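You operate a simulated robot arm through the tools that you are given. There is no shell and no other tool.

You run a simulated robot arm. Do the job below in one go: nothing can be reset, and whatever is moved stays where it is left.

## Task
Swap the winder's Medium block for the Narrow block.
Fine: the switch stays off while the door is open; Medium block to T29; clamp the new one; shut and latch the door.

The check looks at the end state, three seconds after you hand in, the way a careful person would. Anything else that was tipped, shoved, dropped, spilled or broken makes it a failure.

## Robot
A 6-joint arm with a two-finger gripper, fixed in place. Base frame: the origin is at the foot of the arm, x ahead of it, y to its left, z up. Lengths are in mm, angles in rad, forces in N, time in s.
Its first joint turns from -2.897 to 2.897 rad. Payload 2.45 kg.
The TCP is the grasp point between the finger pads, 20 mm short of the fingertips. In the tool frame z runs along the fingers and y along their closing line. Largest opening 140 mm; the body of the gripper starts 168 mm behind the TCP.
Orientation is that of the tool frame in the base frame, as a unit quaternion [x, y, z, w]. With the fingers straight down and closing along the base's y, the tool's x points along the base's -x, its y along +y and its z along -z.

## Interface
- The arm moves only by the tool drive_tool. Its argument "increments" is one flat list of numbers, 7 for each row, row after row: the turn, a rotation vector about the tool's x, y, z in units of 4 degrees (1.0 is 4 degrees), then the shift along the tool's x, y, z in units of 25 mm (1.0 is 25 mm), then the closure in counts, from 0 (fully open) to 255 (shut). In form: [ax, ay, az, dx, dy, dz, claw, ax, ay, az, dx, dy, dz, claw, ...]. A call has 1 to 20 rows; each row shifts and turns the commanded pose from where the row before left it, along the tool's axes as they then stand. A call with a number of a shift or a turn outside -1 to 1 is refused whole. A row lasts 0.2 s, in which the tool goes at most 50 mm and 0.15 rad; a call with a longer step from one row to the next is refused whole, and so is a gripper value outside its range. A pose out of reach is approached as far as the arm can. The call stops where the force on the tool passes 50 N (or 10 N more than at its start, if that is more) or the arm is blocked; 0.2 s more then pass. The fingers move at their own pace (about 45 mm/s each) and stop on an object; they squeeze with about 37 N. The grip force told is the motor's: it shows also when the fingers shut on nothing. Time passes only in rows, and 0.2 s behind the last, so rows that do not move let the fingers close. The reply holds the time, the measured pose of the TCP, the force on the tool along the base axes, the opening and the grip force, in the units named above and with some noise, with the torque about the TCP (base axes, N m) and any sound that the robot's microphone picked up.
- Cameras (640 x 400 px; columns grow to the right, rows downward): "scene" is fixed at [49.5, -499.9, 1634.2]; the picture's right is [0.17, -0.99, 0.00], its down [-0.47, -0.08, -0.88] and it looks along [0.86, 0.15, -0.48] (base axes); focal length 311 px, centre (320, 200). "wrist" rides on the gripper at [78, 11, -209] in the tool frame; the picture's right is [-0.14, 0.99, 0.00], its down [-0.92, -0.13, -0.37] and it looks along [-0.37, -0.05, 0.93] (tool axes); focal length 280 px, centre (320, 200). There is no depth. A picture from a camera that has moved, and an enlarged one, comes with that camera's place and axes in the base frame and with its lens.
- capture(camera): a new picture of that camera. No time passes.
- inspect(camera, box): a new picture of the part [left, top, right, bottom] of that camera's present view, enlarged. No time passes.
- close_job(): hands the job in; it is judged then, once.

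Nothing tells you positions but the pictures and the camera data. Unless the task says otherwise, let go and move clear before handing in.

The tools are called after ">>>" as a command line: name --argument value ..., lists and objects as JSON in quotes. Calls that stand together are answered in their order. drive_tool: Moves the arm, as the interface text tells. Its arguments: {"type":"object","properties":{"increments":{"type":"array","items":{"type":"number"}}},"required":["increments"]} The other tools are called the same way: capture (camera) takes a picture; inspect (camera, box) takes an enlarged picture of a part of a camera's view; close_job () hands the job in.

At the start:

```text
clock: 0.0
tool_pos: [582.8, -281.9, 1394.5]
orientation: [0.0, 1.0, 0.001, 0.001]
force: [0.8, -1.4, 0.6]
wrist_torque: [-0.02, 0.0, 0.0]
grip_width: 139.9
grip_force: 0.1
```

scene: 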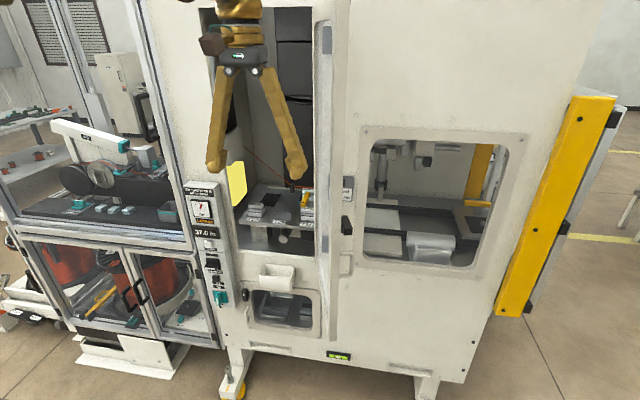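
wrist: 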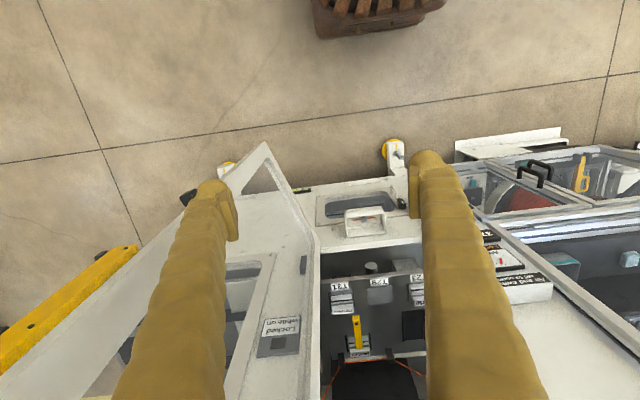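

I see a machine with an open doorway in front of the arm, a control panel on the left of it and some labelled block positions inside. I'll look closer before moving.

>>> inspect --camera "scene" --box '[180, 140, 370, 260]'

>>> inspect --camera "wrist" --box '[220, 180, 560, 400]'

>>> inspect --camera "scene" --box '[170, 170, 350, 320]'

>>> inspect --camera "scene" --box '[190, 0, 370, 130]'

```text
3.33 times, centred on (275, 200) of scene
camera zoom: at [49.5, -499.9, 1634.2], right [0.17, -0.99, 0.0], down [-0.47, -0.08, -0.88], along [0.86, 0.15, -0.48], focal length 1037 px, centre (470, 200)
```

zoom: 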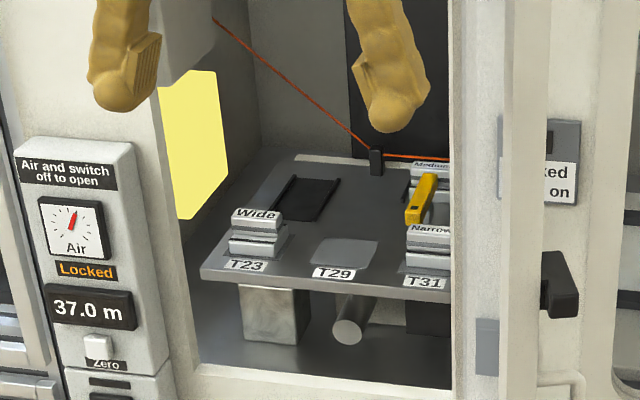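

```text
1.82 times, centred on (390, 290) of wrist
camera zoom: at [505.1, -270.7, 1604.0], right [0.14, 0.99, 0.0], down [0.92, -0.13, 0.37], along [0.37, -0.05, -0.93], focal length 510 px, centre (193, 36)
```

zoom: 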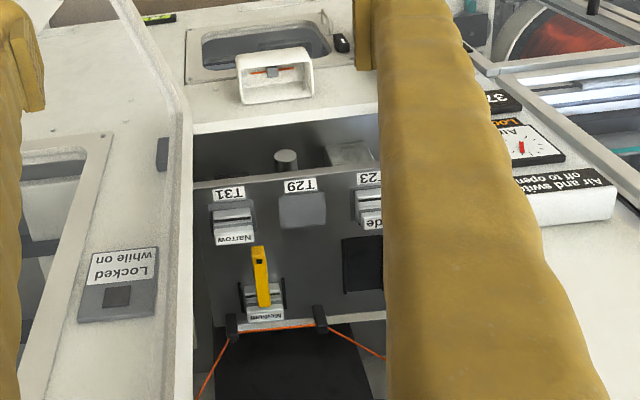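

```text
2.67 times, centred on (260, 245) of scene
camera zoom: at [49.5, -499.9, 1634.2], right [0.17, -0.99, 0.0], down [-0.47, -0.08, -0.88], along [0.86, 0.15, -0.48], focal length 830 px, centre (480, 80)
```

zoom: 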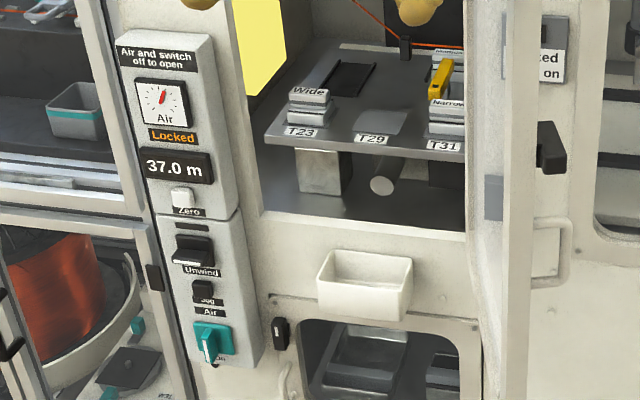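

```text
3.08 times, centred on (280, 65) of scene
camera zoom: at [49.5, -499.9, 1634.2], right [0.17, -0.99, 0.0], down [-0.47, -0.08, -0.88], along [0.86, 0.15, -0.48], focal length 957 px, centre (443, 615)
```

zoom: 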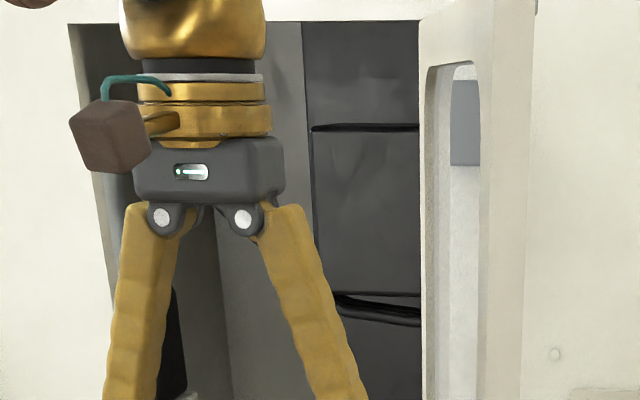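

The Medium block seems to sit under a yellow clamp on a deck inside the doorway, with Wide at T23, Narrow at T31 and T29 empty. I need to work out the door, its latch and the panel, so I'll enlarge those areas.

>>> inspect --camera "scene" --box '[300, 160, 380, 210]'

>>> inspect --camera "scene" --box '[300, 200, 380, 250]'

>>> inspect --camera "scene" --box '[300, 240, 380, 290]'

>>> inspect --camera "scene" --box '[180, 175, 260, 225]'

>>> inspect --camera "scene" --box '[190, 225, 290, 320]'

>>> inspect --camera "scene" --box '[230, 170, 330, 232]'

>>> inspect --camera "wrist" --box '[200, 130, 340, 220]'

>>> inspect --camera "wrist" --box '[310, 260, 430, 370]'

```text
8.00 times, centred on (340, 185) of scene
camera zoom: at [49.5, -499.9, 1634.2], right [0.17, -0.99, 0.0], down [-0.47, -0.08, -0.88], along [0.86, 0.15, -0.48], focal length 2489 px, centre (160, 320)
```

zoom: 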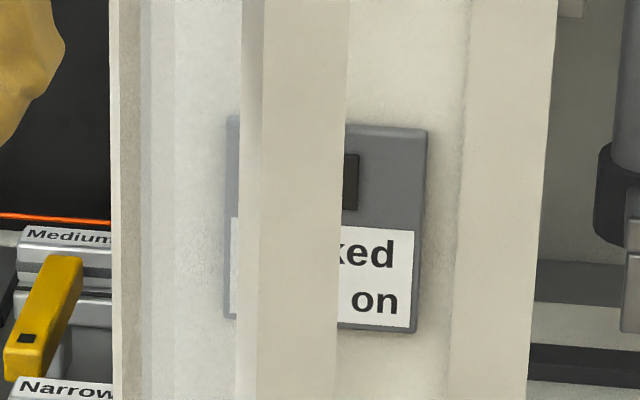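

```text
8.00 times, centred on (340, 225) of scene
camera zoom: at [49.5, -499.9, 1634.2], right [0.17, -0.99, 0.0], down [-0.47, -0.08, -0.88], along [0.86, 0.15, -0.48], focal length 2489 px, centre (160, 0)
```

zoom: 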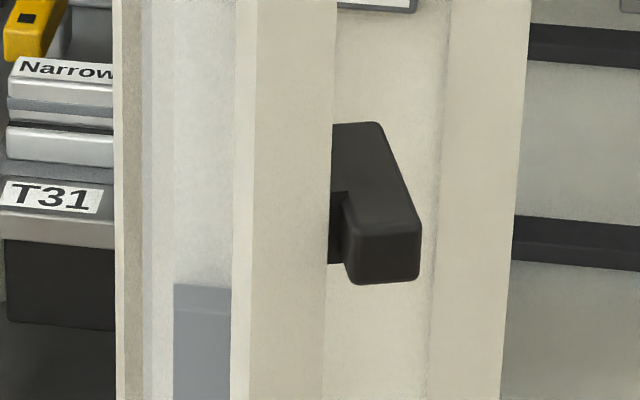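

```text
8.00 times, centred on (340, 265) of scene
camera zoom: at [49.5, -499.9, 1634.2], right [0.17, -0.99, 0.0], down [-0.47, -0.08, -0.88], along [0.86, 0.15, -0.48], focal length 2489 px, centre (160, -320)
```

zoom: 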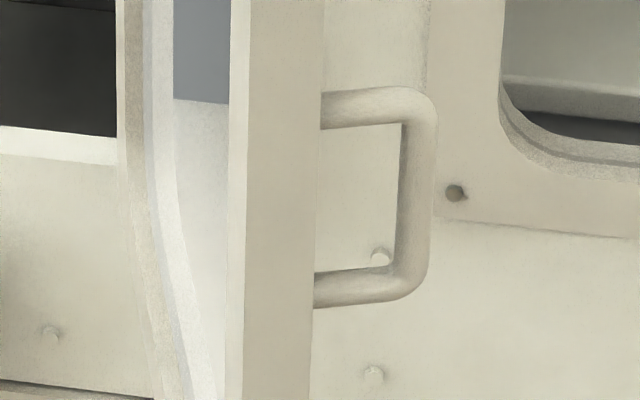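

```text
8.00 times, centred on (220, 200) of scene
camera zoom: at [49.5, -499.9, 1634.2], right [0.17, -0.99, 0.0], down [-0.47, -0.08, -0.88], along [0.86, 0.15, -0.48], focal length 2489 px, centre (1120, 200)
```

zoom: 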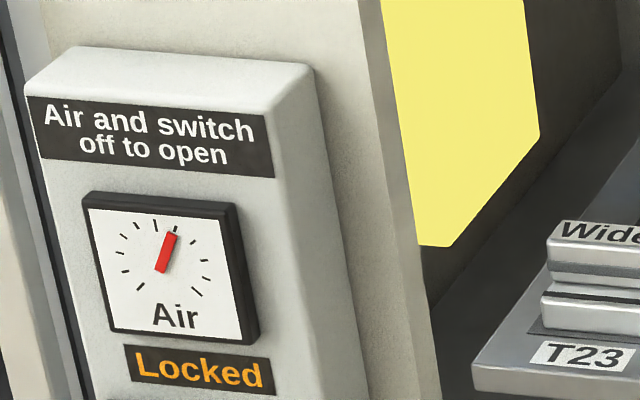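

```text
4.21 times, centred on (240, 272) of scene
camera zoom: at [49.5, -499.9, 1634.2], right [0.17, -0.99, 0.0], down [-0.47, -0.08, -0.88], along [0.86, 0.15, -0.48], focal length 1310 px, centre (657, -105)
```

zoom: 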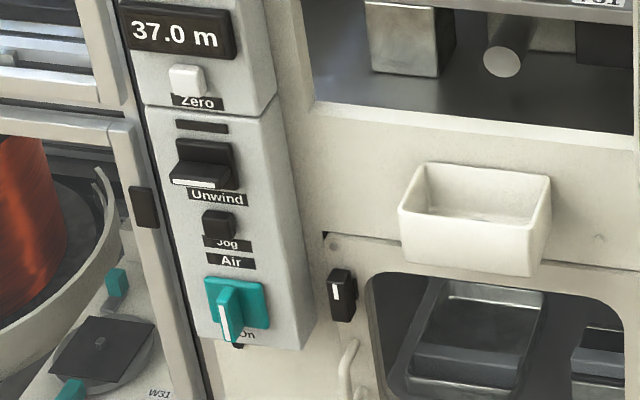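

```text
6.40 times, centred on (280, 201) of scene
camera zoom: at [49.5, -499.9, 1634.2], right [0.17, -0.99, 0.0], down [-0.47, -0.08, -0.88], along [0.86, 0.15, -0.48], focal length 1991 px, centre (576, 194)
```

zoom: 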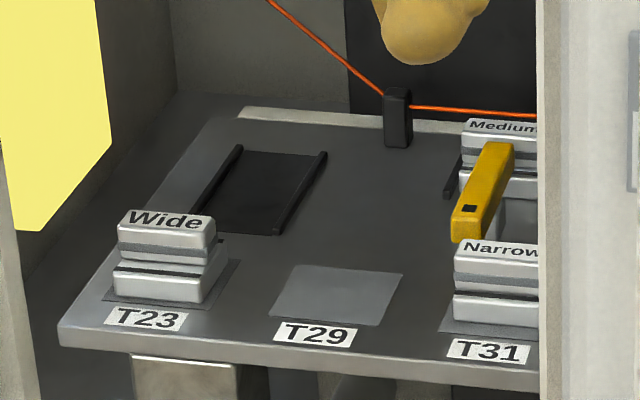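

```text
4.44 times, centred on (270, 175) of wrist
camera zoom: at [505.1, -270.7, 1604.0], right [0.14, 0.99, 0.0], down [0.92, -0.13, 0.37], along [0.37, -0.05, -0.93], focal length 1246 px, centre (542, 311)
```

zoom: 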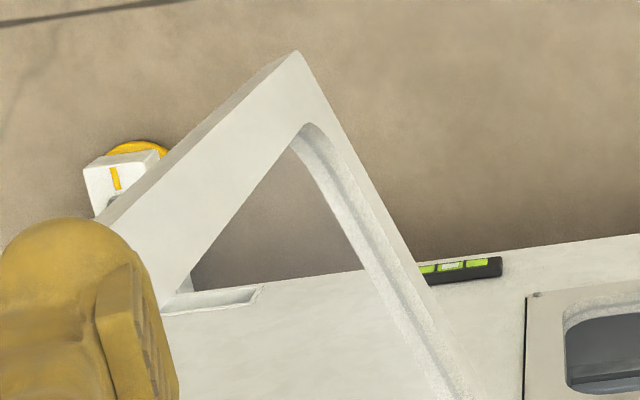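

```text
3.64 times, centred on (370, 315) of wrist
camera zoom: at [505.1, -270.7, 1604.0], right [0.14, 0.99, 0.0], down [0.92, -0.13, 0.37], along [0.37, -0.05, -0.93], focal length 1020 px, centre (138, -218)
```

zoom: 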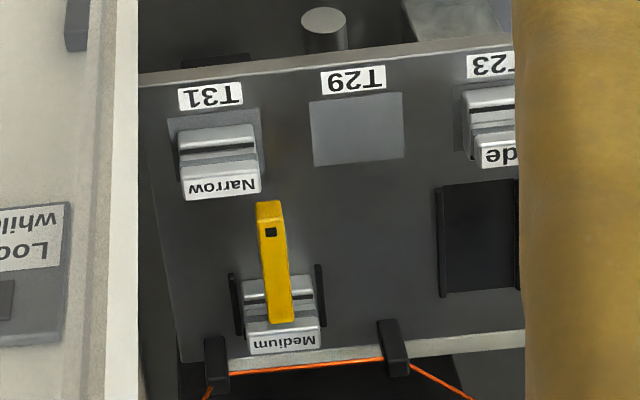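

The door stands open, hinged on its right, with a D-handle and a black latch lever on its outer face; the air valve reads On and "Locked" is lit. I'll back the tool away from the door and turn the wrist so its camera sits above the gripper, to get better views.

>>> drive_tool --increments '[0, 0, 0, 1, 0.5, 0, 0, 0, 0, 0, 1, 0.5, 0, 0, 0, 0, 0, 1, 0.5, 0, 0, 0, 0, 0, 1, 0.5, 0, 0, 0, 0, 1, 0, 0, 0, 0, 0, 0, 1, 0, 0, 0, 0, 0, 0, 1, 0, 0, 0, 0, 0, 0, 1, 0, 0, 0, 0, 0, 0, 1, 0, 0, 0, 0, 0, 0, 1, 0, 0, 0, 0, 0, 0, 1, 0, 0, 0, 0, 0, 0, 1, 0, 0, 0, 0, 0, 0, 1, 0, 0, 0, 0, 0, 0, 1, 0, 0, 0, 0, 0, 0, 1, 0, 0, 0, 0, 0, 0, 1, 0, 0, 0, 0, 0, 0, 1, 0, 0, 0, 0, 0, 0, 1, 0, 0, 0, 0, 0, 0, 1, 0, 0, 0, 0, 0, 0, 1, 0, 0, 0, 0]'

```text
clock: 4.2
tool_pos: [493.3, -238.0, 1380.8]
orientation: [0.53, 0.848, -0.001, -0.013]
force: [-0.2, -0.6, -0.2]
wrist_torque: [0.03, 0.0, 0.02]
grip_width: 139.8
grip_force: 0.1
```

The wrist is turning as intended, now about 64° round. I'll carry on to the half turn and check whether the measured pose settles on the commanded one.

>>> drive_tool --increments '[0, 0, 0, 0, 0, 0, 0, 0, 0, 0, 0, 0, 0, 0]'

>>> capture --camera "scene"

>>> capture --camera "wrist"

```text
clock: 4.8
tool_pos: [486.2, -234.3, 1391.9]
orientation: [0.531, 0.848, 0.0, -0.003]
force: [-0.2, -2.3, -1.2]
wrist_torque: [0.11, 0.12, 0.02]
grip_width: 139.9
grip_force: 0.2
```

```text
taken
```

scene: 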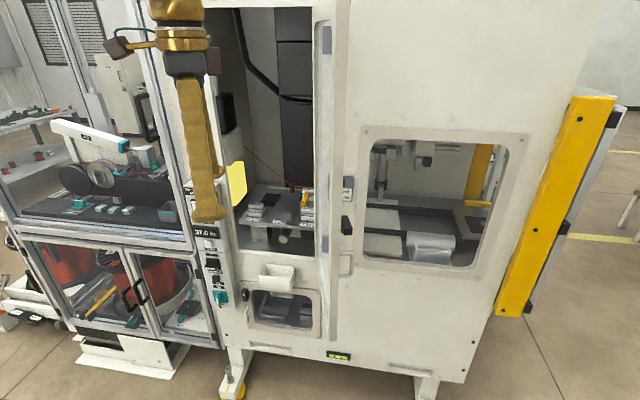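

```text
taken
camera wrist: at [463.1, -159.4, 1600.2], right [0.95, 0.31, 0.0], down [0.29, -0.89, 0.36], along [0.11, -0.35, -0.93], focal length 280 px, centre (320, 200)
```

wrist: 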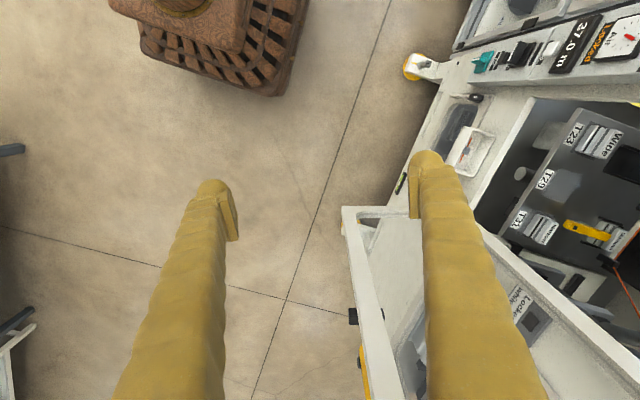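

The arm settles towards the commanded pose with some lag, and the door now shows in both views. I'll continue the turn to the full 180°.

>>> drive_tool --increments '[0, 0, 1, 0, 0, 0, 0, 0, 0, 1, 0, 0, 0, 0, 0, 0, 1, 0, 0, 0, 0, 0, 0, 1, 0, 0, 0, 0, 0, 0, 1, 0, 0, 0, 0, 0, 0, 1, 0, 0, 0, 0, 0, 0, 1, 0, 0, 0, 0, 0, 0, 1, 0, 0, 0, 0, 0, 0, 1, 0, 0, 0, 0, 0, 0, 1, 0, 0, 0, 0, 0, 0, 1, 0, 0, 0, 0, 0, 0, 1, 0, 0, 0, 0, 0, 0, 1, 0, 0, 0, 0, 0, 0, 1, 0, 0, 0, 0, 0, 0, 1, 0, 0, 0, 0, 0, 0, 1, 0, 0, 0, 0, 0, 0, 1, 0, 0, 0, 0, 0, 0, 1, 0, 0, 0, 0, 0, 0, 1, 0, 0, 0, 0, 0, 0, 1, 0, 0, 0, 0]'

>>> drive_tool --increments '[0, 0, 1, 0, 0, 0, 0, 0, 0, 1, 0, 0, 0, 0, 0, 0, 1, 0, 0, 0, 0, 0, 0, 1, 0, 0, 0, 0, 0, 0, 1, 0, 0, 0, 0, 0, 0, 1, 0, 0, 0, 0, 0, 0, 1, 0, 0, 0, 0, 0, 0, 1, 0, 0, 0, 0, 0, 0, 1, 0, 0, 0, 0, 0, 0, 0, 0, 0, 0, 0, 0, 0, 0, 0, 0, 0, 0, 0, 0, 0, 0, 0, 0, 0]'

>>> capture --camera "wrist"

>>> capture --camera "scene"

```text
clock: 9.0
tool_pos: [484.5, -232.0, 1393.5]
orientation: [0.952, 0.308, -0.001, -0.001]
force: [0.2, 0.0, 0.7]
wrist_torque: [0.03, 0.04, 0.02]
grip_width: 139.8
grip_force: 0.0
```

```text
clock: 11.6
tool_pos: [484.0, -232.6, 1394.6]
orientation: [1.0, 0.0, 0.0, 0.001]
force: [0.6, 0.4, 0.0]
wrist_torque: [0.0, -0.02, 0.0]
grip_width: 139.8
grip_force: 0.0
```

```text
taken
camera wrist: at [562.1, -242.9, 1603.2], right [-0.14, -0.99, 0.0], down [-0.92, 0.13, 0.37], along [-0.37, 0.05, -0.93], focal length 280 px, centre (320, 200)
```

wrist: 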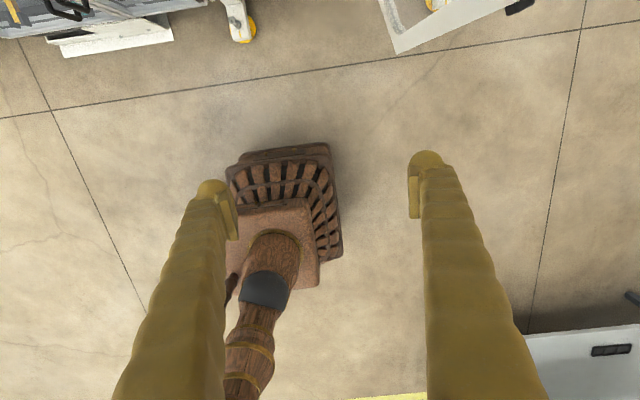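

```text
taken
```

scene: 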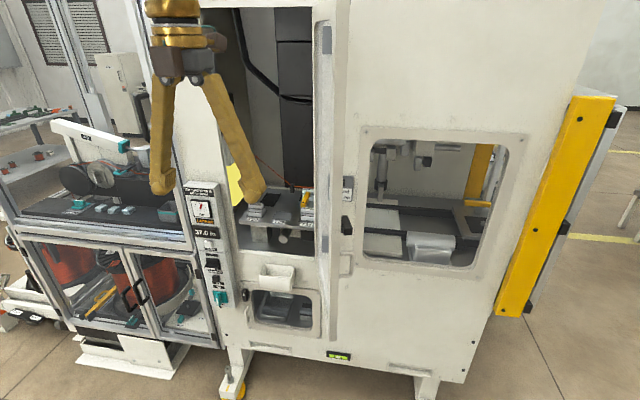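

The half turn is done. Next I'll pitch the tool forward so it points at the machine.

>>> drive_tool --increments '[0, 1, 0, 0, 0, 0, 0, 0, 1, 0, 0, 0, 0, 0, 0, 1, 0, 0, 0, 0, 0, 0, 1, 0, 0, 0, 0, 0, 0, 1, 0, 0, 0, 0, 0, 0, 1, 0, 0, 0, 0, 0, 0, 1, 0, 0, 0, 0, 0, 0, 1, 0, 0, 0, 0, 0, 0, 1, 0, 0, 0, 0, 0, 0, 1, 0, 0, 0, 0, 0, 0, 1, 0, 0, 0, 0, 0, 0, 1, 0, 0, 0, 0, 0, 0, 1, 0, 0, 0, 0, 0, 0, 1, 0, 0, 0, 0, 0, 0, 1, 0, 0, 0, 0, 0, 0, 0, 0, 0, 0, 0, 0, 0, 0, 0, 0, 0, 0, 0]'

>>> capture --camera "wrist"

>>> capture --camera "scene"

```text
clock: 13.0
tool_pos: [536.4, -267.4, 1312.2]
orientation: [0.99, -0.008, 0.131, -0.042]
force: [-0.3, 0.5, -0.6]
wrist_torque: [0.03, 0.02, 0.03]
grip_width: 139.9
grip_force: 0.0
stopped in row 6: the arm was blocked; the commanded pose is now the measured one
```

```text
taken
camera wrist: at [557.9, -297.4, 1532.1], right [-0.14, -0.98, -0.12], down [-0.98, 0.12, 0.13], along [-0.11, 0.14, -0.98], focal length 280 px, centre (320, 200)
```

wrist: 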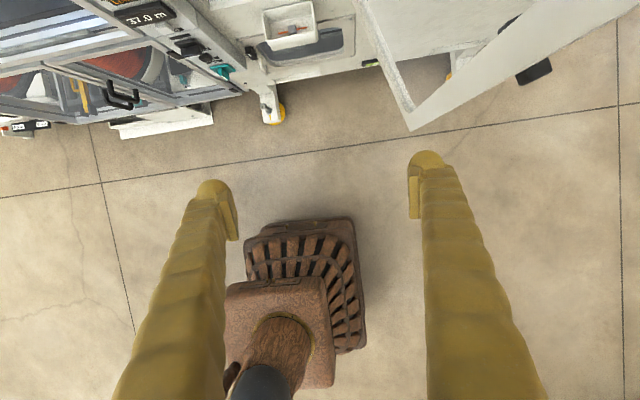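

```text
taken
```

scene: 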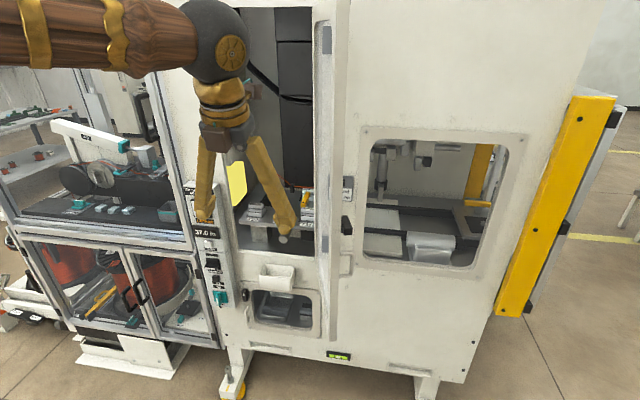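

The arm was blocked partway through the pitch and deviated while stretched high. Nothing seems to have been touched, so I'll drop the tool lower along its own axis, level its roll, and see whether it follows better there.

>>> drive_tool --increments '[-0.6, 0, 0, 0, 0, 0.5, 0, -0.6, 0, 0, 0, 0, 1, 0, 0, 0, 0, 0, 0, 1, 0, 0, 0, 0, 0, 0, 1, 0, 0, 0, 0, 0, 0, 1, 0, 0, 0, 0, 0, 0, 1, 0, 0, 0, 0, 0, 0, 0, 0, 0, 0, 0, 0, 0, 0, 0, 0, 0, 0, 0, 0, 0, 0, 0]'

>>> capture --camera "wrist"

>>> capture --camera "scene"

```text
refused: increments must hold 7 numbers for each row
```

```text
taken
camera wrist: at [557.9, -297.4, 1532.1], right [-0.14, -0.98, -0.12], down [-0.98, 0.12, 0.13], along [-0.11, 0.14, -0.98], focal length 280 px, centre (320, 200)
```

wrist: 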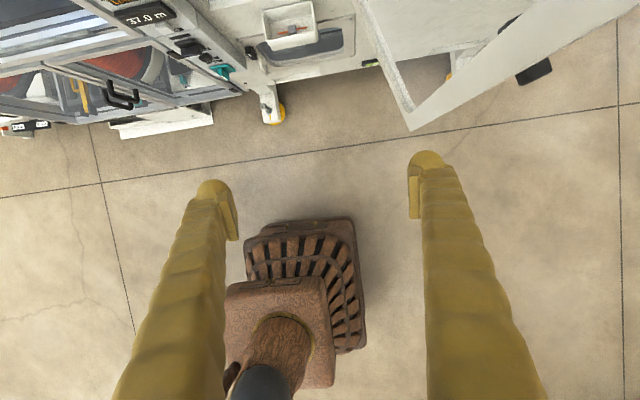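

```text
taken
```

scene: 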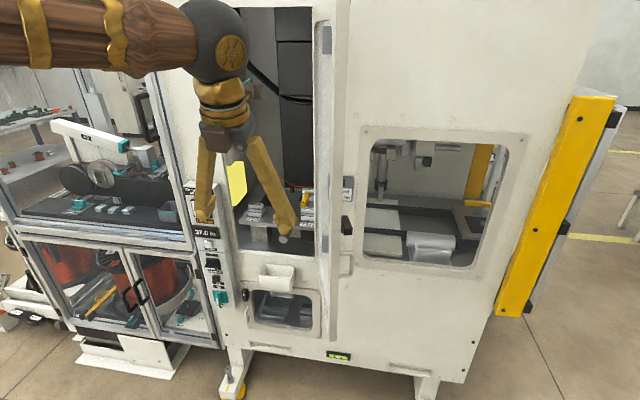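

That call was malformed and nothing moved. I'll send the same small descent again with the rows corrected.

>>> drive_tool --increments '[-0.6, 0, 0, 0, 0, 0.5, 0, -0.6, 0, 0, 0, 0, 1, 0, 0, 0, 0, 0, 0, 1, 0, 0, 0, 0, 0, 0, 1, 0, 0, 0, 0, 0, 0, 1, 0, 0, 0, 0, 0, 0, 1, 0, 0, 0, 0, 0, 0, 0, 0, 0, 0, 0, 0, 0, 0, 0]'

>>> capture --camera "scene"

```text
clock: 14.8
tool_pos: [570.0, -264.7, 1181.3]
orientation: [0.991, -0.013, 0.132, 0.001]
force: [0.4, -0.4, 0.1]
wrist_torque: [0.0, 0.01, -0.02]
grip_width: 140.2
grip_force: 0.0
```

```text
taken
```

scene: 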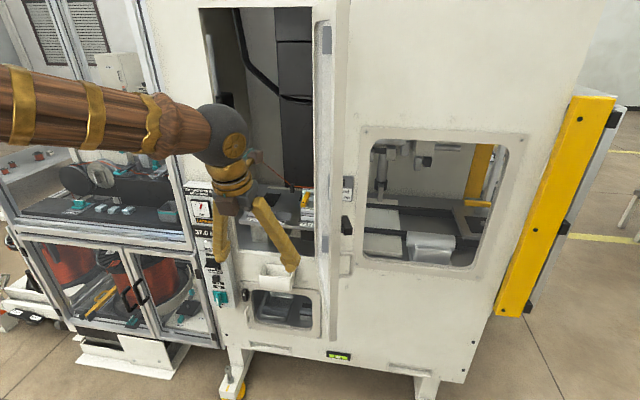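

The arm follows well at this height. I'll pitch forward again from here, moving up slightly as it turns.

>>> drive_tool --increments '[0, 1, 0, 0.3, 0, 0, 0, 0, 1, 0, 0.3, 0, 0, 0, 0, 1, 0, 0.3, 0, 0, 0, 0, 1, 0, 0.3, 0, 0, 0, 0, 1, 0, 0.3, 0, 0, 0, 0, 1, 0, 0.3, 0, 0, 0, 0, 1, 0, 0.3, 0, 0, 0, 0, 1, 0, 0.3, 0, 0, 0, 0, 0, 0, 0, 0, 0, 0, 0, 0, 0, 0, 0, 0, 0]'

>>> capture --camera "scene"

>>> capture --camera "wrist"

```text
clock: 17.2
tool_pos: [639.3, -278.0, 1154.7]
orientation: [0.93, -0.022, 0.368, -0.018]
force: [-0.8, -0.4, -0.3]
wrist_torque: [-0.01, -0.03, -0.01]
grip_width: 140.2
grip_force: 0.1
stopped in row 10: the arm was blocked; the commanded pose is now the measured one
```

```text
taken
```

scene: 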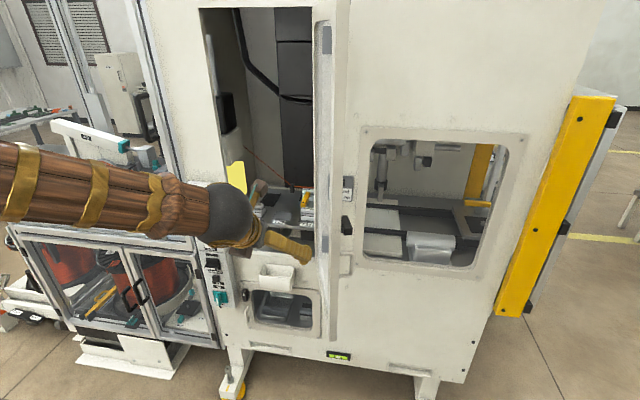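

```text
taken
camera wrist: at [553.9, -296.8, 1359.7], right [-0.13, -0.98, -0.14], down [-0.92, 0.17, -0.35], along [0.37, 0.09, -0.92], focal length 280 px, centre (320, 200)
```

wrist: 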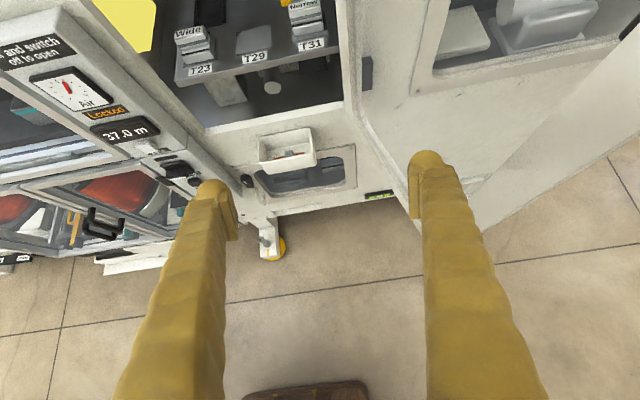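

Pitch is now about 43°, and the arm seems to refuse only when its wrist gets closer than roughly 540 mm to the base axis. I place the deck near z 995 with T29's label at about (1000, -180). I'll level the tool, centre it on the doorway and look in from there.

>>> drive_tool --increments '[-0.12, 0, -0.39, 0.73, -0.59, 0.03, 0, -0.12, 0, -0.39, 0.73, -0.59, 0.03, 0, 0, 0, 0, 0.73, -0.59, 0.03, 0, 0, 0, 0, 0.73, -0.59, 0.03, 0, 0, 0, 0, 0.73, -0.59, 0.03, 0, 0, 0, 0, 0.73, -0.59, 0.03, 0, 0, 0, 0, 0.73, -0.59, 0.03, 0, 0, 0, 0, 0.73, -0.59, 0.03, 0, 0, 0, 0, 0, 0, 0, 0, 0, 0, 0, 0, 0, 0, 0]'

>>> capture --camera "wrist"

>>> capture --camera "scene"

```text
clock: 19.4
tool_pos: [748.2, -161.6, 1252.6]
orientation: [0.929, 0.001, 0.369, 0.0]
force: [-0.5, -0.1, 0.7]
wrist_torque: [0.04, -0.01, 0.0]
grip_width: 140.0
grip_force: 0.0
```

```text
taken
camera wrist: at [663.0, -171.7, 1458.8], right [-0.1, -0.99, -0.09], down [-0.92, 0.13, -0.36], along [0.37, 0.05, -0.93], focal length 280 px, centre (320, 200)
```

wrist: 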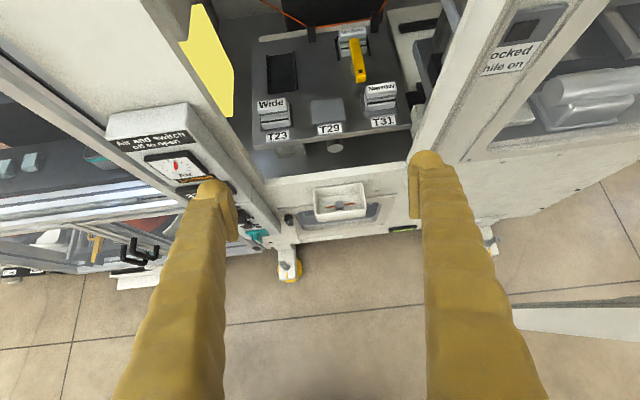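

```text
taken
```

scene: 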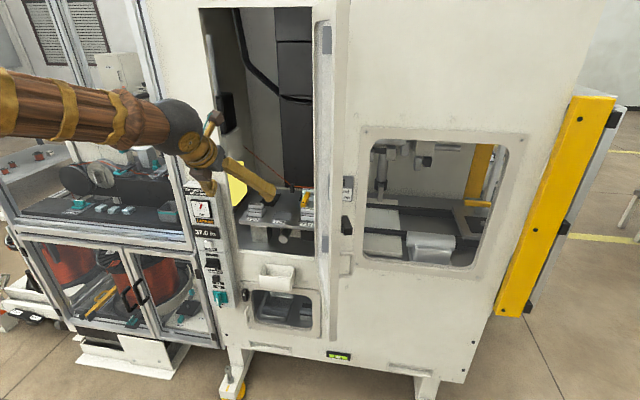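

The camera now looks into the doorway and I can see all the blocks. I'll pitch further so it sees more of the interior and the panel.

>>> drive_tool --increments '[0, 0, 0, 0.4, 0, 0.1, 0, 0, 0, 0, 0.4, 0, 0.1, 0, 0, 1, 0, 0.35, 0, 0.07, 0, 0, 1, 0, 0.35, 0, 0.07, 0, 0, 1, 0, 0.35, 0, 0.07, 0, 0, 1, 0, 0.35, 0, 0.07, 0, 0, 1, 0, 0.35, 0, 0.07, 0, 0, 1, 0, 0.35, 0, 0.07, 0, 0, 0, 0, 0, 0, 0, 0, 0, 0, 0, 0, 0, 0, 0]'

>>> capture --camera "wrist"

```text
clock: 21.6
tool_pos: [806.8, -162.2, 1297.4]
orientation: [0.832, 0.0, 0.555, 0.001]
force: [0.3, -0.8, 0.0]
wrist_torque: [0.0, 0.02, 0.03]
grip_width: 140.0
grip_force: 0.0
```

```text
taken
camera wrist: at [644.9, -171.2, 1451.3], right [-0.05, -0.99, -0.12], down [-0.69, 0.13, -0.71], along [0.72, 0.05, -0.69], focal length 280 px, centre (320, 200)
```

wrist: 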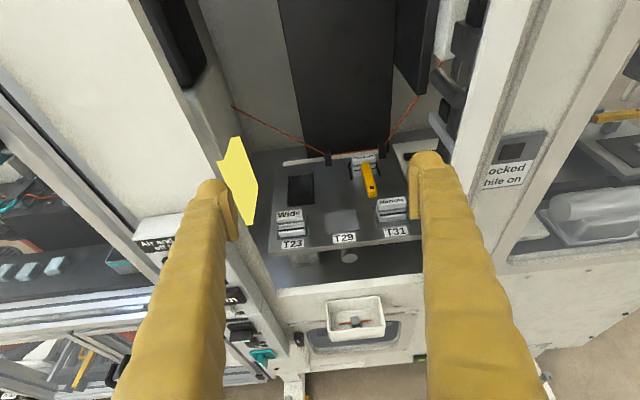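

>>> inspect --camera "wrist" --box '[240, 130, 420, 270]'

>>> inspect --camera "wrist" --box '[440, 80, 640, 210]'

>>> inspect --camera "wrist" --box '[120, 200, 320, 400]'

>>> inspect --camera "wrist" --box '[130, 0, 500, 150]'

```text
2.86 times, centred on (330, 200) of wrist
camera zoom: at [644.9, -171.2, 1451.3], right [-0.05, -0.99, -0.12], down [-0.69, 0.13, -0.71], along [0.72, 0.05, -0.69], focal length 801 px, centre (291, 200)
```

zoom: 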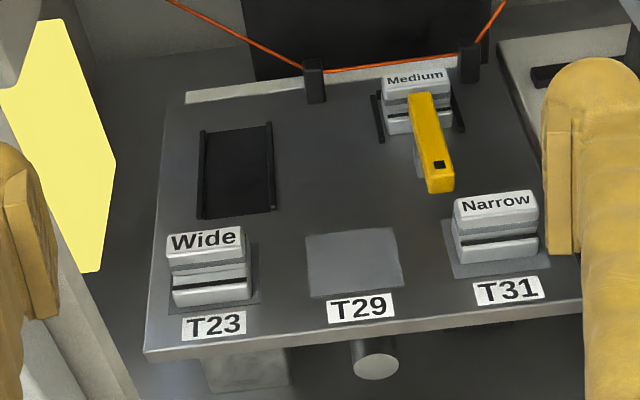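

```text
3.08 times, centred on (540, 145) of wrist
camera zoom: at [644.9, -171.2, 1451.3], right [-0.05, -0.99, -0.12], down [-0.69, 0.13, -0.71], along [0.72, 0.05, -0.69], focal length 863 px, centre (-357, 369)
```

zoom: 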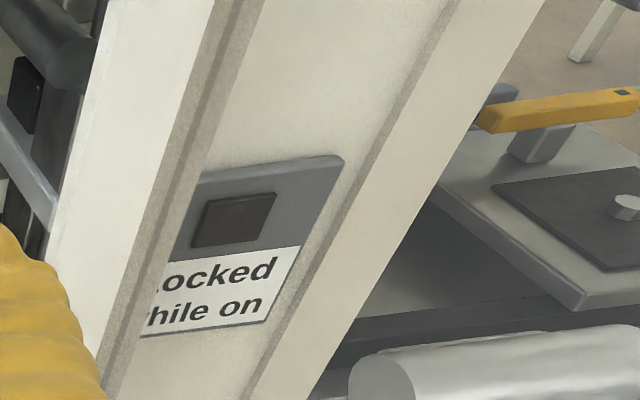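

```text
2.00 times, centred on (220, 300) of wrist
camera zoom: at [644.9, -171.2, 1451.3], right [-0.05, -0.99, -0.12], down [-0.69, 0.13, -0.71], along [0.72, 0.05, -0.69], focal length 561 px, centre (520, 0)
```

zoom: 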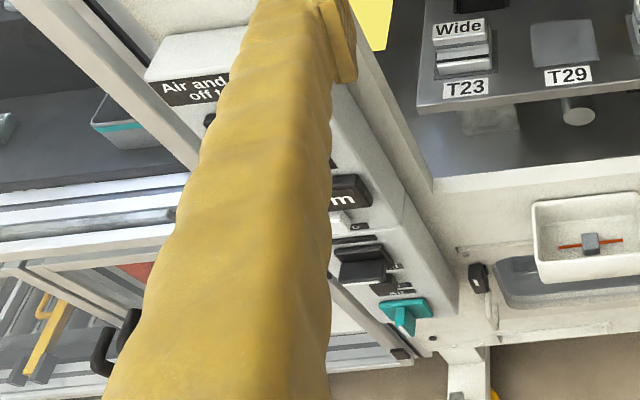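

```text
1.73 times, centred on (315, 75) of wrist
camera zoom: at [644.9, -171.2, 1451.3], right [-0.05, -0.99, -0.12], down [-0.69, 0.13, -0.71], along [0.72, 0.05, -0.69], focal length 485 px, centre (329, 416)
```

zoom: 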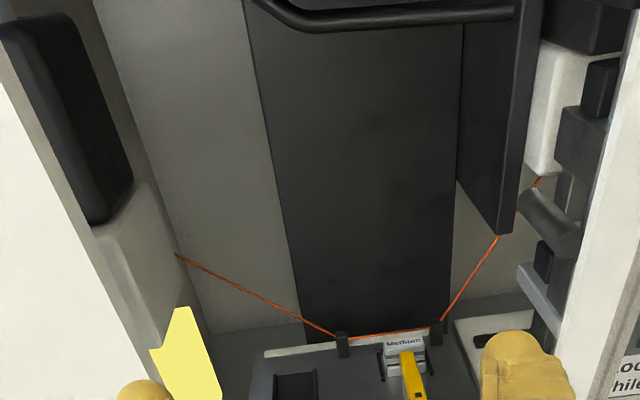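

The deck, the yellow clamp lever and the plate marked "Locked while on" are clear, but the fingers hide the panel. I'll slide left to look at the switches properly.

>>> drive_tool --increments '[0, 0, 0, 0, -0.9, 0, 0, 0, 0, 0, 0, -0.9, 0, 0, 0, 0, 0, 0, -0.9, 0, 0, 0, 0, 0, 0, -0.9, 0, 0, 0, 0, 0, 0, -0.9, 0, 0, 0, 0, 0, 0, -0.9, 0, 0, 0, 0, 0, 0, -0.9, 0, 0, 0, 0, 0, 0, -0.9, 0, 0, 0, 0, 0, 0, 0, 0, 0, 0, 0, 0, 0, 0, 0, 0]'

>>> capture --camera "wrist"

>>> inspect --camera "wrist" --box '[220, 180, 420, 400]'

```text
clock: 23.8
tool_pos: [808.8, 3.9, 1302.0]
orientation: [0.834, 0.006, 0.551, -0.008]
force: [-0.3, -0.8, -0.2]
wrist_torque: [-0.01, 0.0, -0.02]
grip_width: 140.3
grip_force: 0.0
out of reach, approached as far as the arm can: row 8
```

```text
taken
camera wrist: at [647.1, -9.4, 1455.4], right [-0.04, -0.99, -0.13], down [-0.7, 0.12, -0.7], along [0.71, 0.07, -0.7], focal length 280 px, centre (320, 200)
```

wrist: 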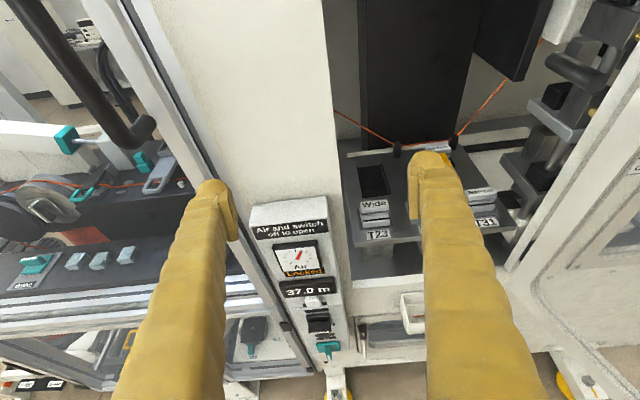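

```text
1.82 times, centred on (320, 290) of wrist
camera zoom: at [647.1, -9.4, 1455.4], right [-0.04, -0.99, -0.13], down [-0.7, 0.12, -0.7], along [0.71, 0.07, -0.7], focal length 510 px, centre (320, 36)
```

zoom: 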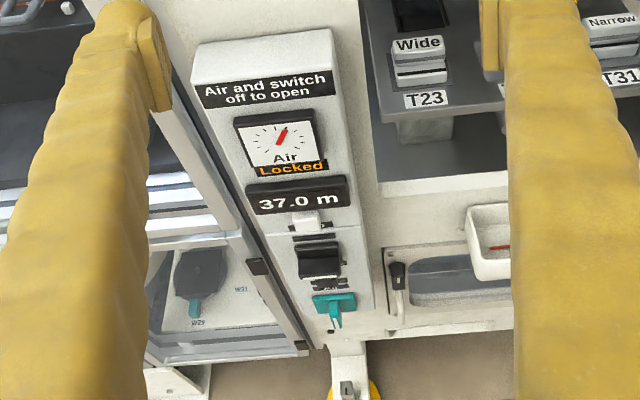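

The panel is in view: "Locked" is lit, with the Unwind switch and the Air valve below it. I take the gauge face to be near (900, 70, 1089). I'll drop lower and look more squarely at the switches.

>>> drive_tool --increments '[0, 0.81, 0, -0.71, -0.28, 0.275, 0, 0, 0.81, 0, -0.71, -0.28, 0.275, 0, 0, 0.81, 0, -0.71, -0.28, 0.275, 0, 0, 0.81, 0, -0.71, -0.28, 0.275, 0, 0, 0, 0, -0.71, -0.28, 0.275, 0, 0, 0, 0, -0.71, -0.28, 0.275, 0, 0, 0, 0, -0.71, -0.28, 0.275, 0, 0, 0, 0, -0.71, -0.28, 0.275, 0, 0, 0, 0, 0, 0, 0, 0, 0, 0, 0, 0, 0, 0, 0]'

>>> capture --camera "wrist"

>>> inspect --camera "wrist" --box '[230, 150, 410, 300]'

>>> inspect --camera "wrist" --box '[230, 260, 410, 400]'

```text
clock: 26.0
tool_pos: [815.2, -76.7, 1189.4]
orientation: [0.766, 0.006, 0.643, -0.005]
force: [-0.1, 0.2, -0.4]
wrist_torque: [0.02, -0.02, 0.0]
grip_width: 139.9
grip_force: 0.0
out of reach, approached as far as the arm can: row 1, 2, 3, 4, 5, 6, 7, 8
```

```text
taken
camera wrist: at [623.7, -90.6, 1300.7], right [-0.01, -0.99, -0.14], down [-0.52, 0.12, -0.84], along [0.85, 0.06, -0.52], focal length 280 px, centre (320, 200)
```

wrist: 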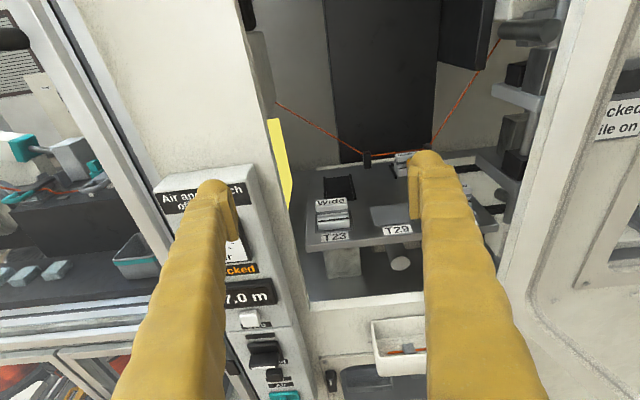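

```text
2.67 times, centred on (320, 225) of wrist
camera zoom: at [623.7, -90.6, 1300.7], right [-0.01, -0.99, -0.14], down [-0.52, 0.12, -0.84], along [0.85, 0.06, -0.52], focal length 748 px, centre (320, 133)
```

zoom: 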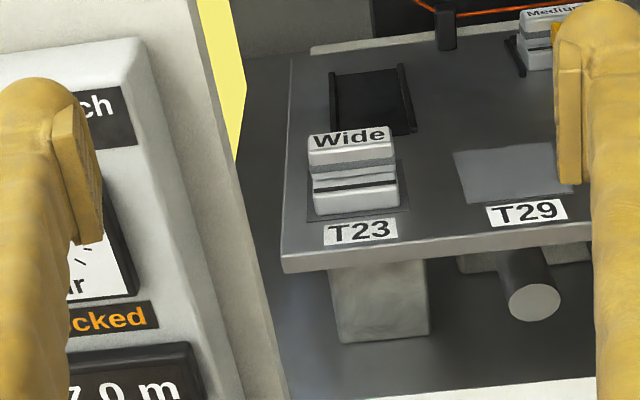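

```text
2.86 times, centred on (320, 330) of wrist
camera zoom: at [623.7, -90.6, 1300.7], right [-0.01, -0.99, -0.14], down [-0.52, 0.12, -0.84], along [0.85, 0.06, -0.52], focal length 801 px, centre (320, -171)
```

zoom: 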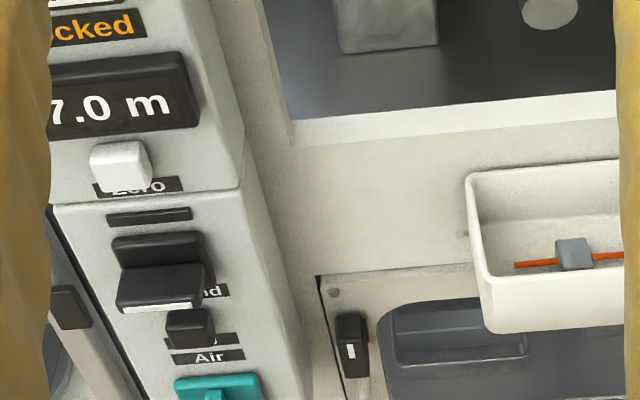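

The arm runs out of range this far left with the wrist turned this way, but the panel's lower half is visible: the dark lamp, the Unwind switch, Jog and Air. Next I'll enlarge the door's latch lever and the panel from the fixed camera, and the left jamb where a keeper should be.

>>> inspect --camera "scene" --box '[328, 208, 364, 240]'

>>> inspect --camera "wrist" --box '[470, 20, 640, 320]'

>>> inspect --camera "scene" --box '[195, 235, 235, 310]'

>>> inspect --camera "scene" --box '[300, 0, 350, 60]'

```text
12.50 times, centred on (346, 224) of scene
camera zoom: at [49.5, -499.9, 1634.2], right [0.17, -0.99, 0.0], down [-0.47, -0.08, -0.88], along [0.86, 0.15, -0.48], focal length 3889 px, centre (-5, -100)
```

zoom: 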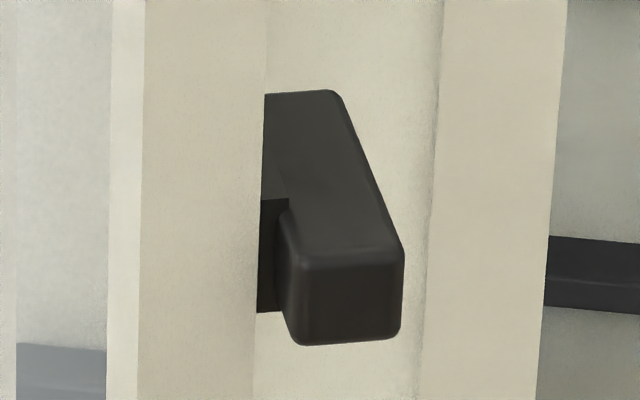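

```text
1.33 times, centred on (555, 170) of wrist
camera zoom: at [623.7, -90.6, 1300.7], right [-0.01, -0.99, -0.14], down [-0.52, 0.12, -0.84], along [0.85, 0.06, -0.52], focal length 374 px, centre (7, 240)
```

zoom: 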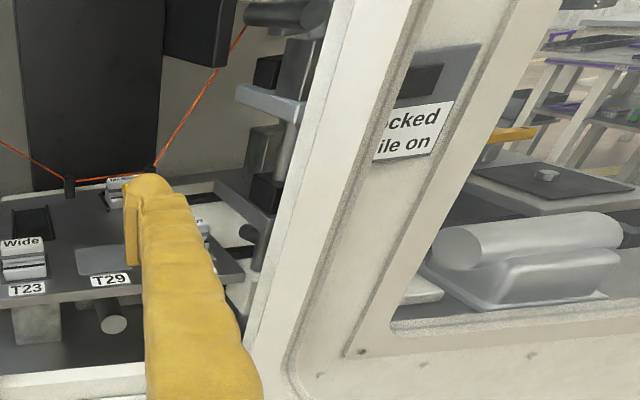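

```text
5.33 times, centred on (215, 272) of scene
camera zoom: at [49.5, -499.9, 1634.2], right [0.17, -0.99, 0.0], down [-0.47, -0.08, -0.88], along [0.86, 0.15, -0.48], focal length 1659 px, centre (880, -187)
```

zoom: 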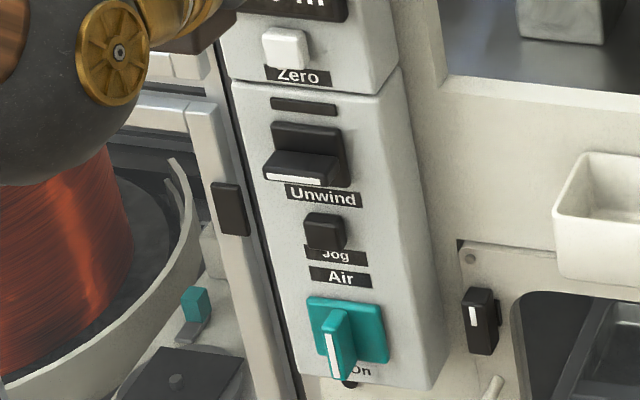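

```text
6.67 times, centred on (325, 30) of scene
camera zoom: at [49.5, -499.9, 1634.2], right [0.17, -0.99, 0.0], down [-0.47, -0.08, -0.88], along [0.86, 0.15, -0.48], focal length 2074 px, centre (287, 1333)
```

zoom: 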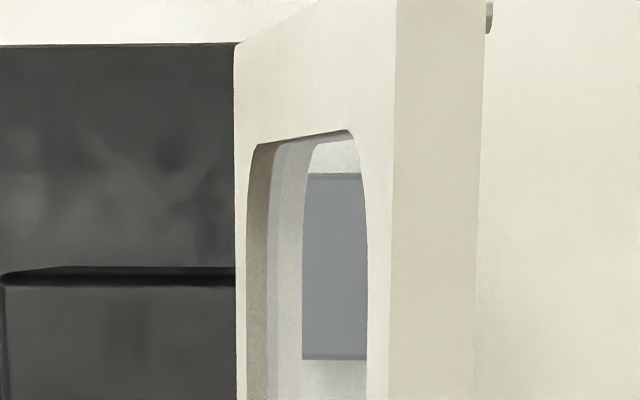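

The lever and the D-handle sit on the door's outer face near its free edge, around (650, -456, 1242) and (650, -461, 1124). I need a view of that outer face, so I'll first pitch the tool back down before going round the door's end.

>>> drive_tool --increments '[0, -1, 0, 0.2, 0, -0.6, 0, 0, -1, 0, 0.2, 0, -0.6, 0, 0, -1, 0, 0.2, 0, -0.6, 0, 0, -1, 0, 0.2, 0, -0.5, 0, 0, -1, 0, 0.2, 0, -0.5, 0, 0, -1, 0, 0, 0, -0.5, 0, 0, -1, 0, 0, 0, -0.4, 0, 0, -1, 0, 0, 0, -0.4, 0, 0, -1, 0, 0, 0, -0.4, 0, 0, -1, 0, 0, 0, -0.4, 0, 0, -1, 0, 0, 0, -0.4, 0, 0, -1, 0, 0, 0, 0, 0, 0, 0, 0, 0, 0, 0, 0, 0, 0, 0, 0, 0, 0, 0]'

>>> capture --camera "wrist"

>>> capture --camera "scene"

```text
clock: 29.0
tool_pos: [717.9, -69.7, 1265.6]
orientation: [0.95, 0.007, 0.311, -0.007]
force: [-0.2, -0.2, -1.0]
wrist_torque: [0.01, 0.01, 0.0]
grip_width: 139.9
grip_force: 0.0
out of reach, approached as far as the arm can: row 6, 7
```

```text
taken
camera wrist: at [658.2, -83.7, 1480.0], right [-0.09, -0.99, -0.09], down [-0.96, 0.11, -0.25], along [0.25, 0.06, -0.96], focal length 280 px, centre (320, 200)
```

wrist: 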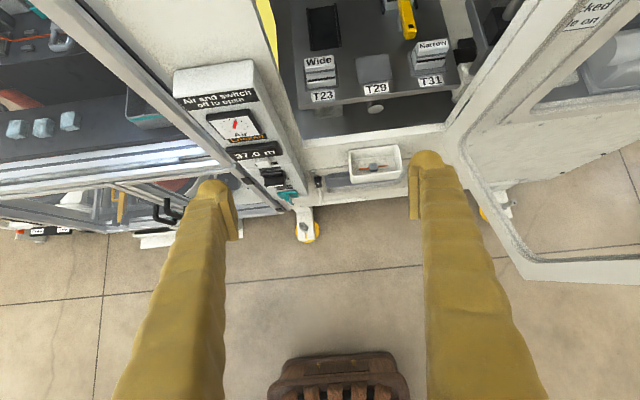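

```text
taken
```

scene: 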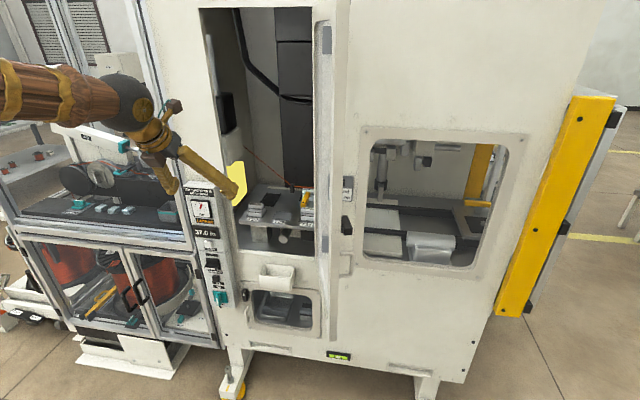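

From here I can see the door's bottom corner clearly on the right. I'll back out past its free end, keeping well clear of it.

>>> drive_tool --increments '[0, -0.5, 0, -0.34, 0.92, -0.356, 0, 0, -0.5, 0, -0.34, 0.92, -0.356, 0, 0, -0.5, 0, -0.34, 0.92, -0.356, 0, 0, -0.5, 0, -0.34, 0.92, -0.356, 0, 0, -0.5, 0, -0.34, 0.92, -0.356, 0, 0, -0.5, 0, -0.34, 0.92, -0.356, 0, 0, 0, 0, -0.34, 0.92, -0.356, 0, 0, 0, 0, -0.34, 0.92, -0.356, 0, 0, 0, 0, -0.34, 0.92, -0.356, 0, 0, 0, 0, -0.34, 0.92, -0.356, 0, 0, 0, 0, 0, 0, 0, 0, 0, 0, 0, 0, 0, 0, 0, 0]'

>>> capture --camera "wrist"

```text
refused: increments must hold 7 numbers for each row
```

```text
taken
camera wrist: at [658.2, -83.7, 1480.0], right [-0.09, -0.99, -0.09], down [-0.96, 0.11, -0.25], along [0.25, 0.06, -0.96], focal length 280 px, centre (320, 200)
```

wrist: 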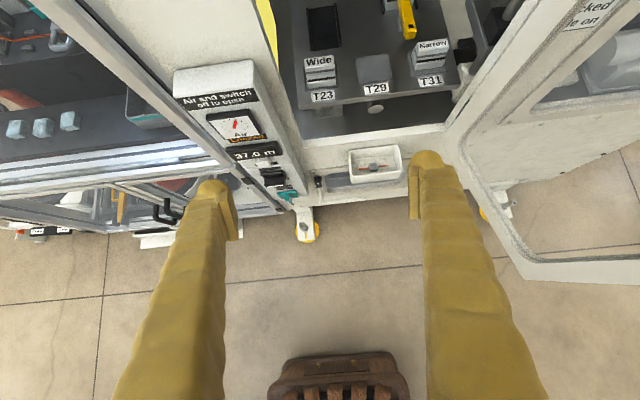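

The call was malformed again, with the wrong number of trailing zeros, and nothing moved. I'll resend the same move with the count right.

>>> drive_tool --increments '[0, -0.5, 0, -0.34, 0.92, -0.356, 0, 0, -0.5, 0, -0.34, 0.92, -0.356, 0, 0, -0.5, 0, -0.34, 0.92, -0.356, 0, 0, -0.5, 0, -0.34, 0.92, -0.356, 0, 0, -0.5, 0, -0.34, 0.92, -0.356, 0, 0, -0.5, 0, -0.34, 0.92, -0.356, 0, 0, 0, 0, -0.34, 0.92, -0.356, 0, 0, 0, 0, -0.34, 0.92, -0.356, 0, 0, 0, 0, -0.34, 0.92, -0.356, 0, 0, 0, 0, -0.34, 0.92, -0.356, 0, 0, 0, 0, 0, 0, 0, 0]'

>>> capture --camera "wrist"

```text
clock: 31.4
tool_pos: [605.8, -303.7, 1298.5]
orientation: [0.978, 0.008, 0.209, -0.006]
force: [-0.8, 0.9, 0.4]
wrist_torque: [0.03, -0.02, 0.01]
grip_width: 140.0
grip_force: 0.0
```

```text
taken
camera wrist: at [592.2, -315.7, 1522.1], right [-0.11, -0.99, -0.07], down [-0.99, 0.11, -0.04], along [0.05, 0.06, -1.0], focal length 280 px, centre (320, 200)
```

wrist: 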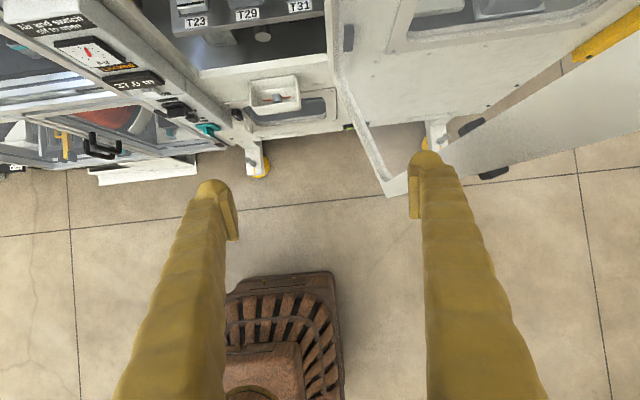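

The camera now looks nearly straight down past the door's free bottom corner, at about (614, -429, 888). I'll enlarge the door and the handle parts beyond it.

>>> inspect --camera "wrist" --box '[360, 60, 640, 235]'

>>> inspect --camera "wrist" --box '[30, 0, 320, 190]'

```text
2.29 times, centred on (500, 148) of wrist
camera zoom: at [592.2, -315.7, 1522.1], right [-0.11, -0.99, -0.07], down [-0.99, 0.11, -0.04], along [0.05, 0.06, -1.0], focal length 641 px, centre (-91, 320)
```

zoom: 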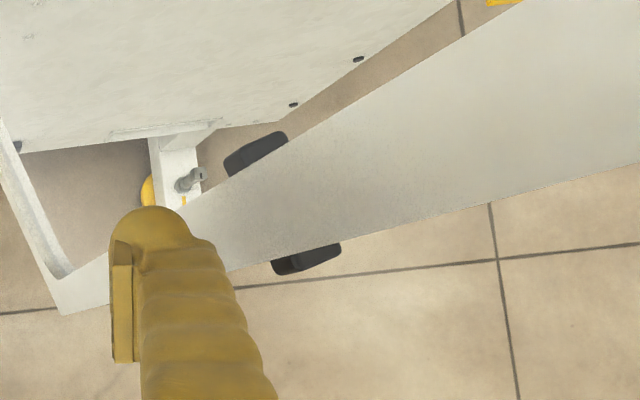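

```text
2.11 times, centred on (175, 95) of wrist
camera zoom: at [592.2, -315.7, 1522.1], right [-0.11, -0.99, -0.07], down [-0.99, 0.11, -0.04], along [0.05, 0.06, -1.0], focal length 590 px, centre (625, 421)
```

zoom: 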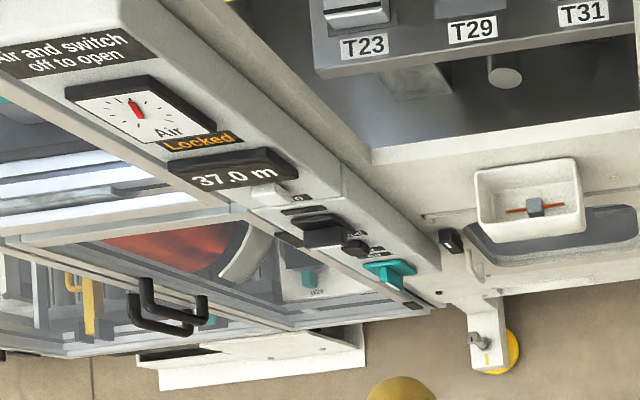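

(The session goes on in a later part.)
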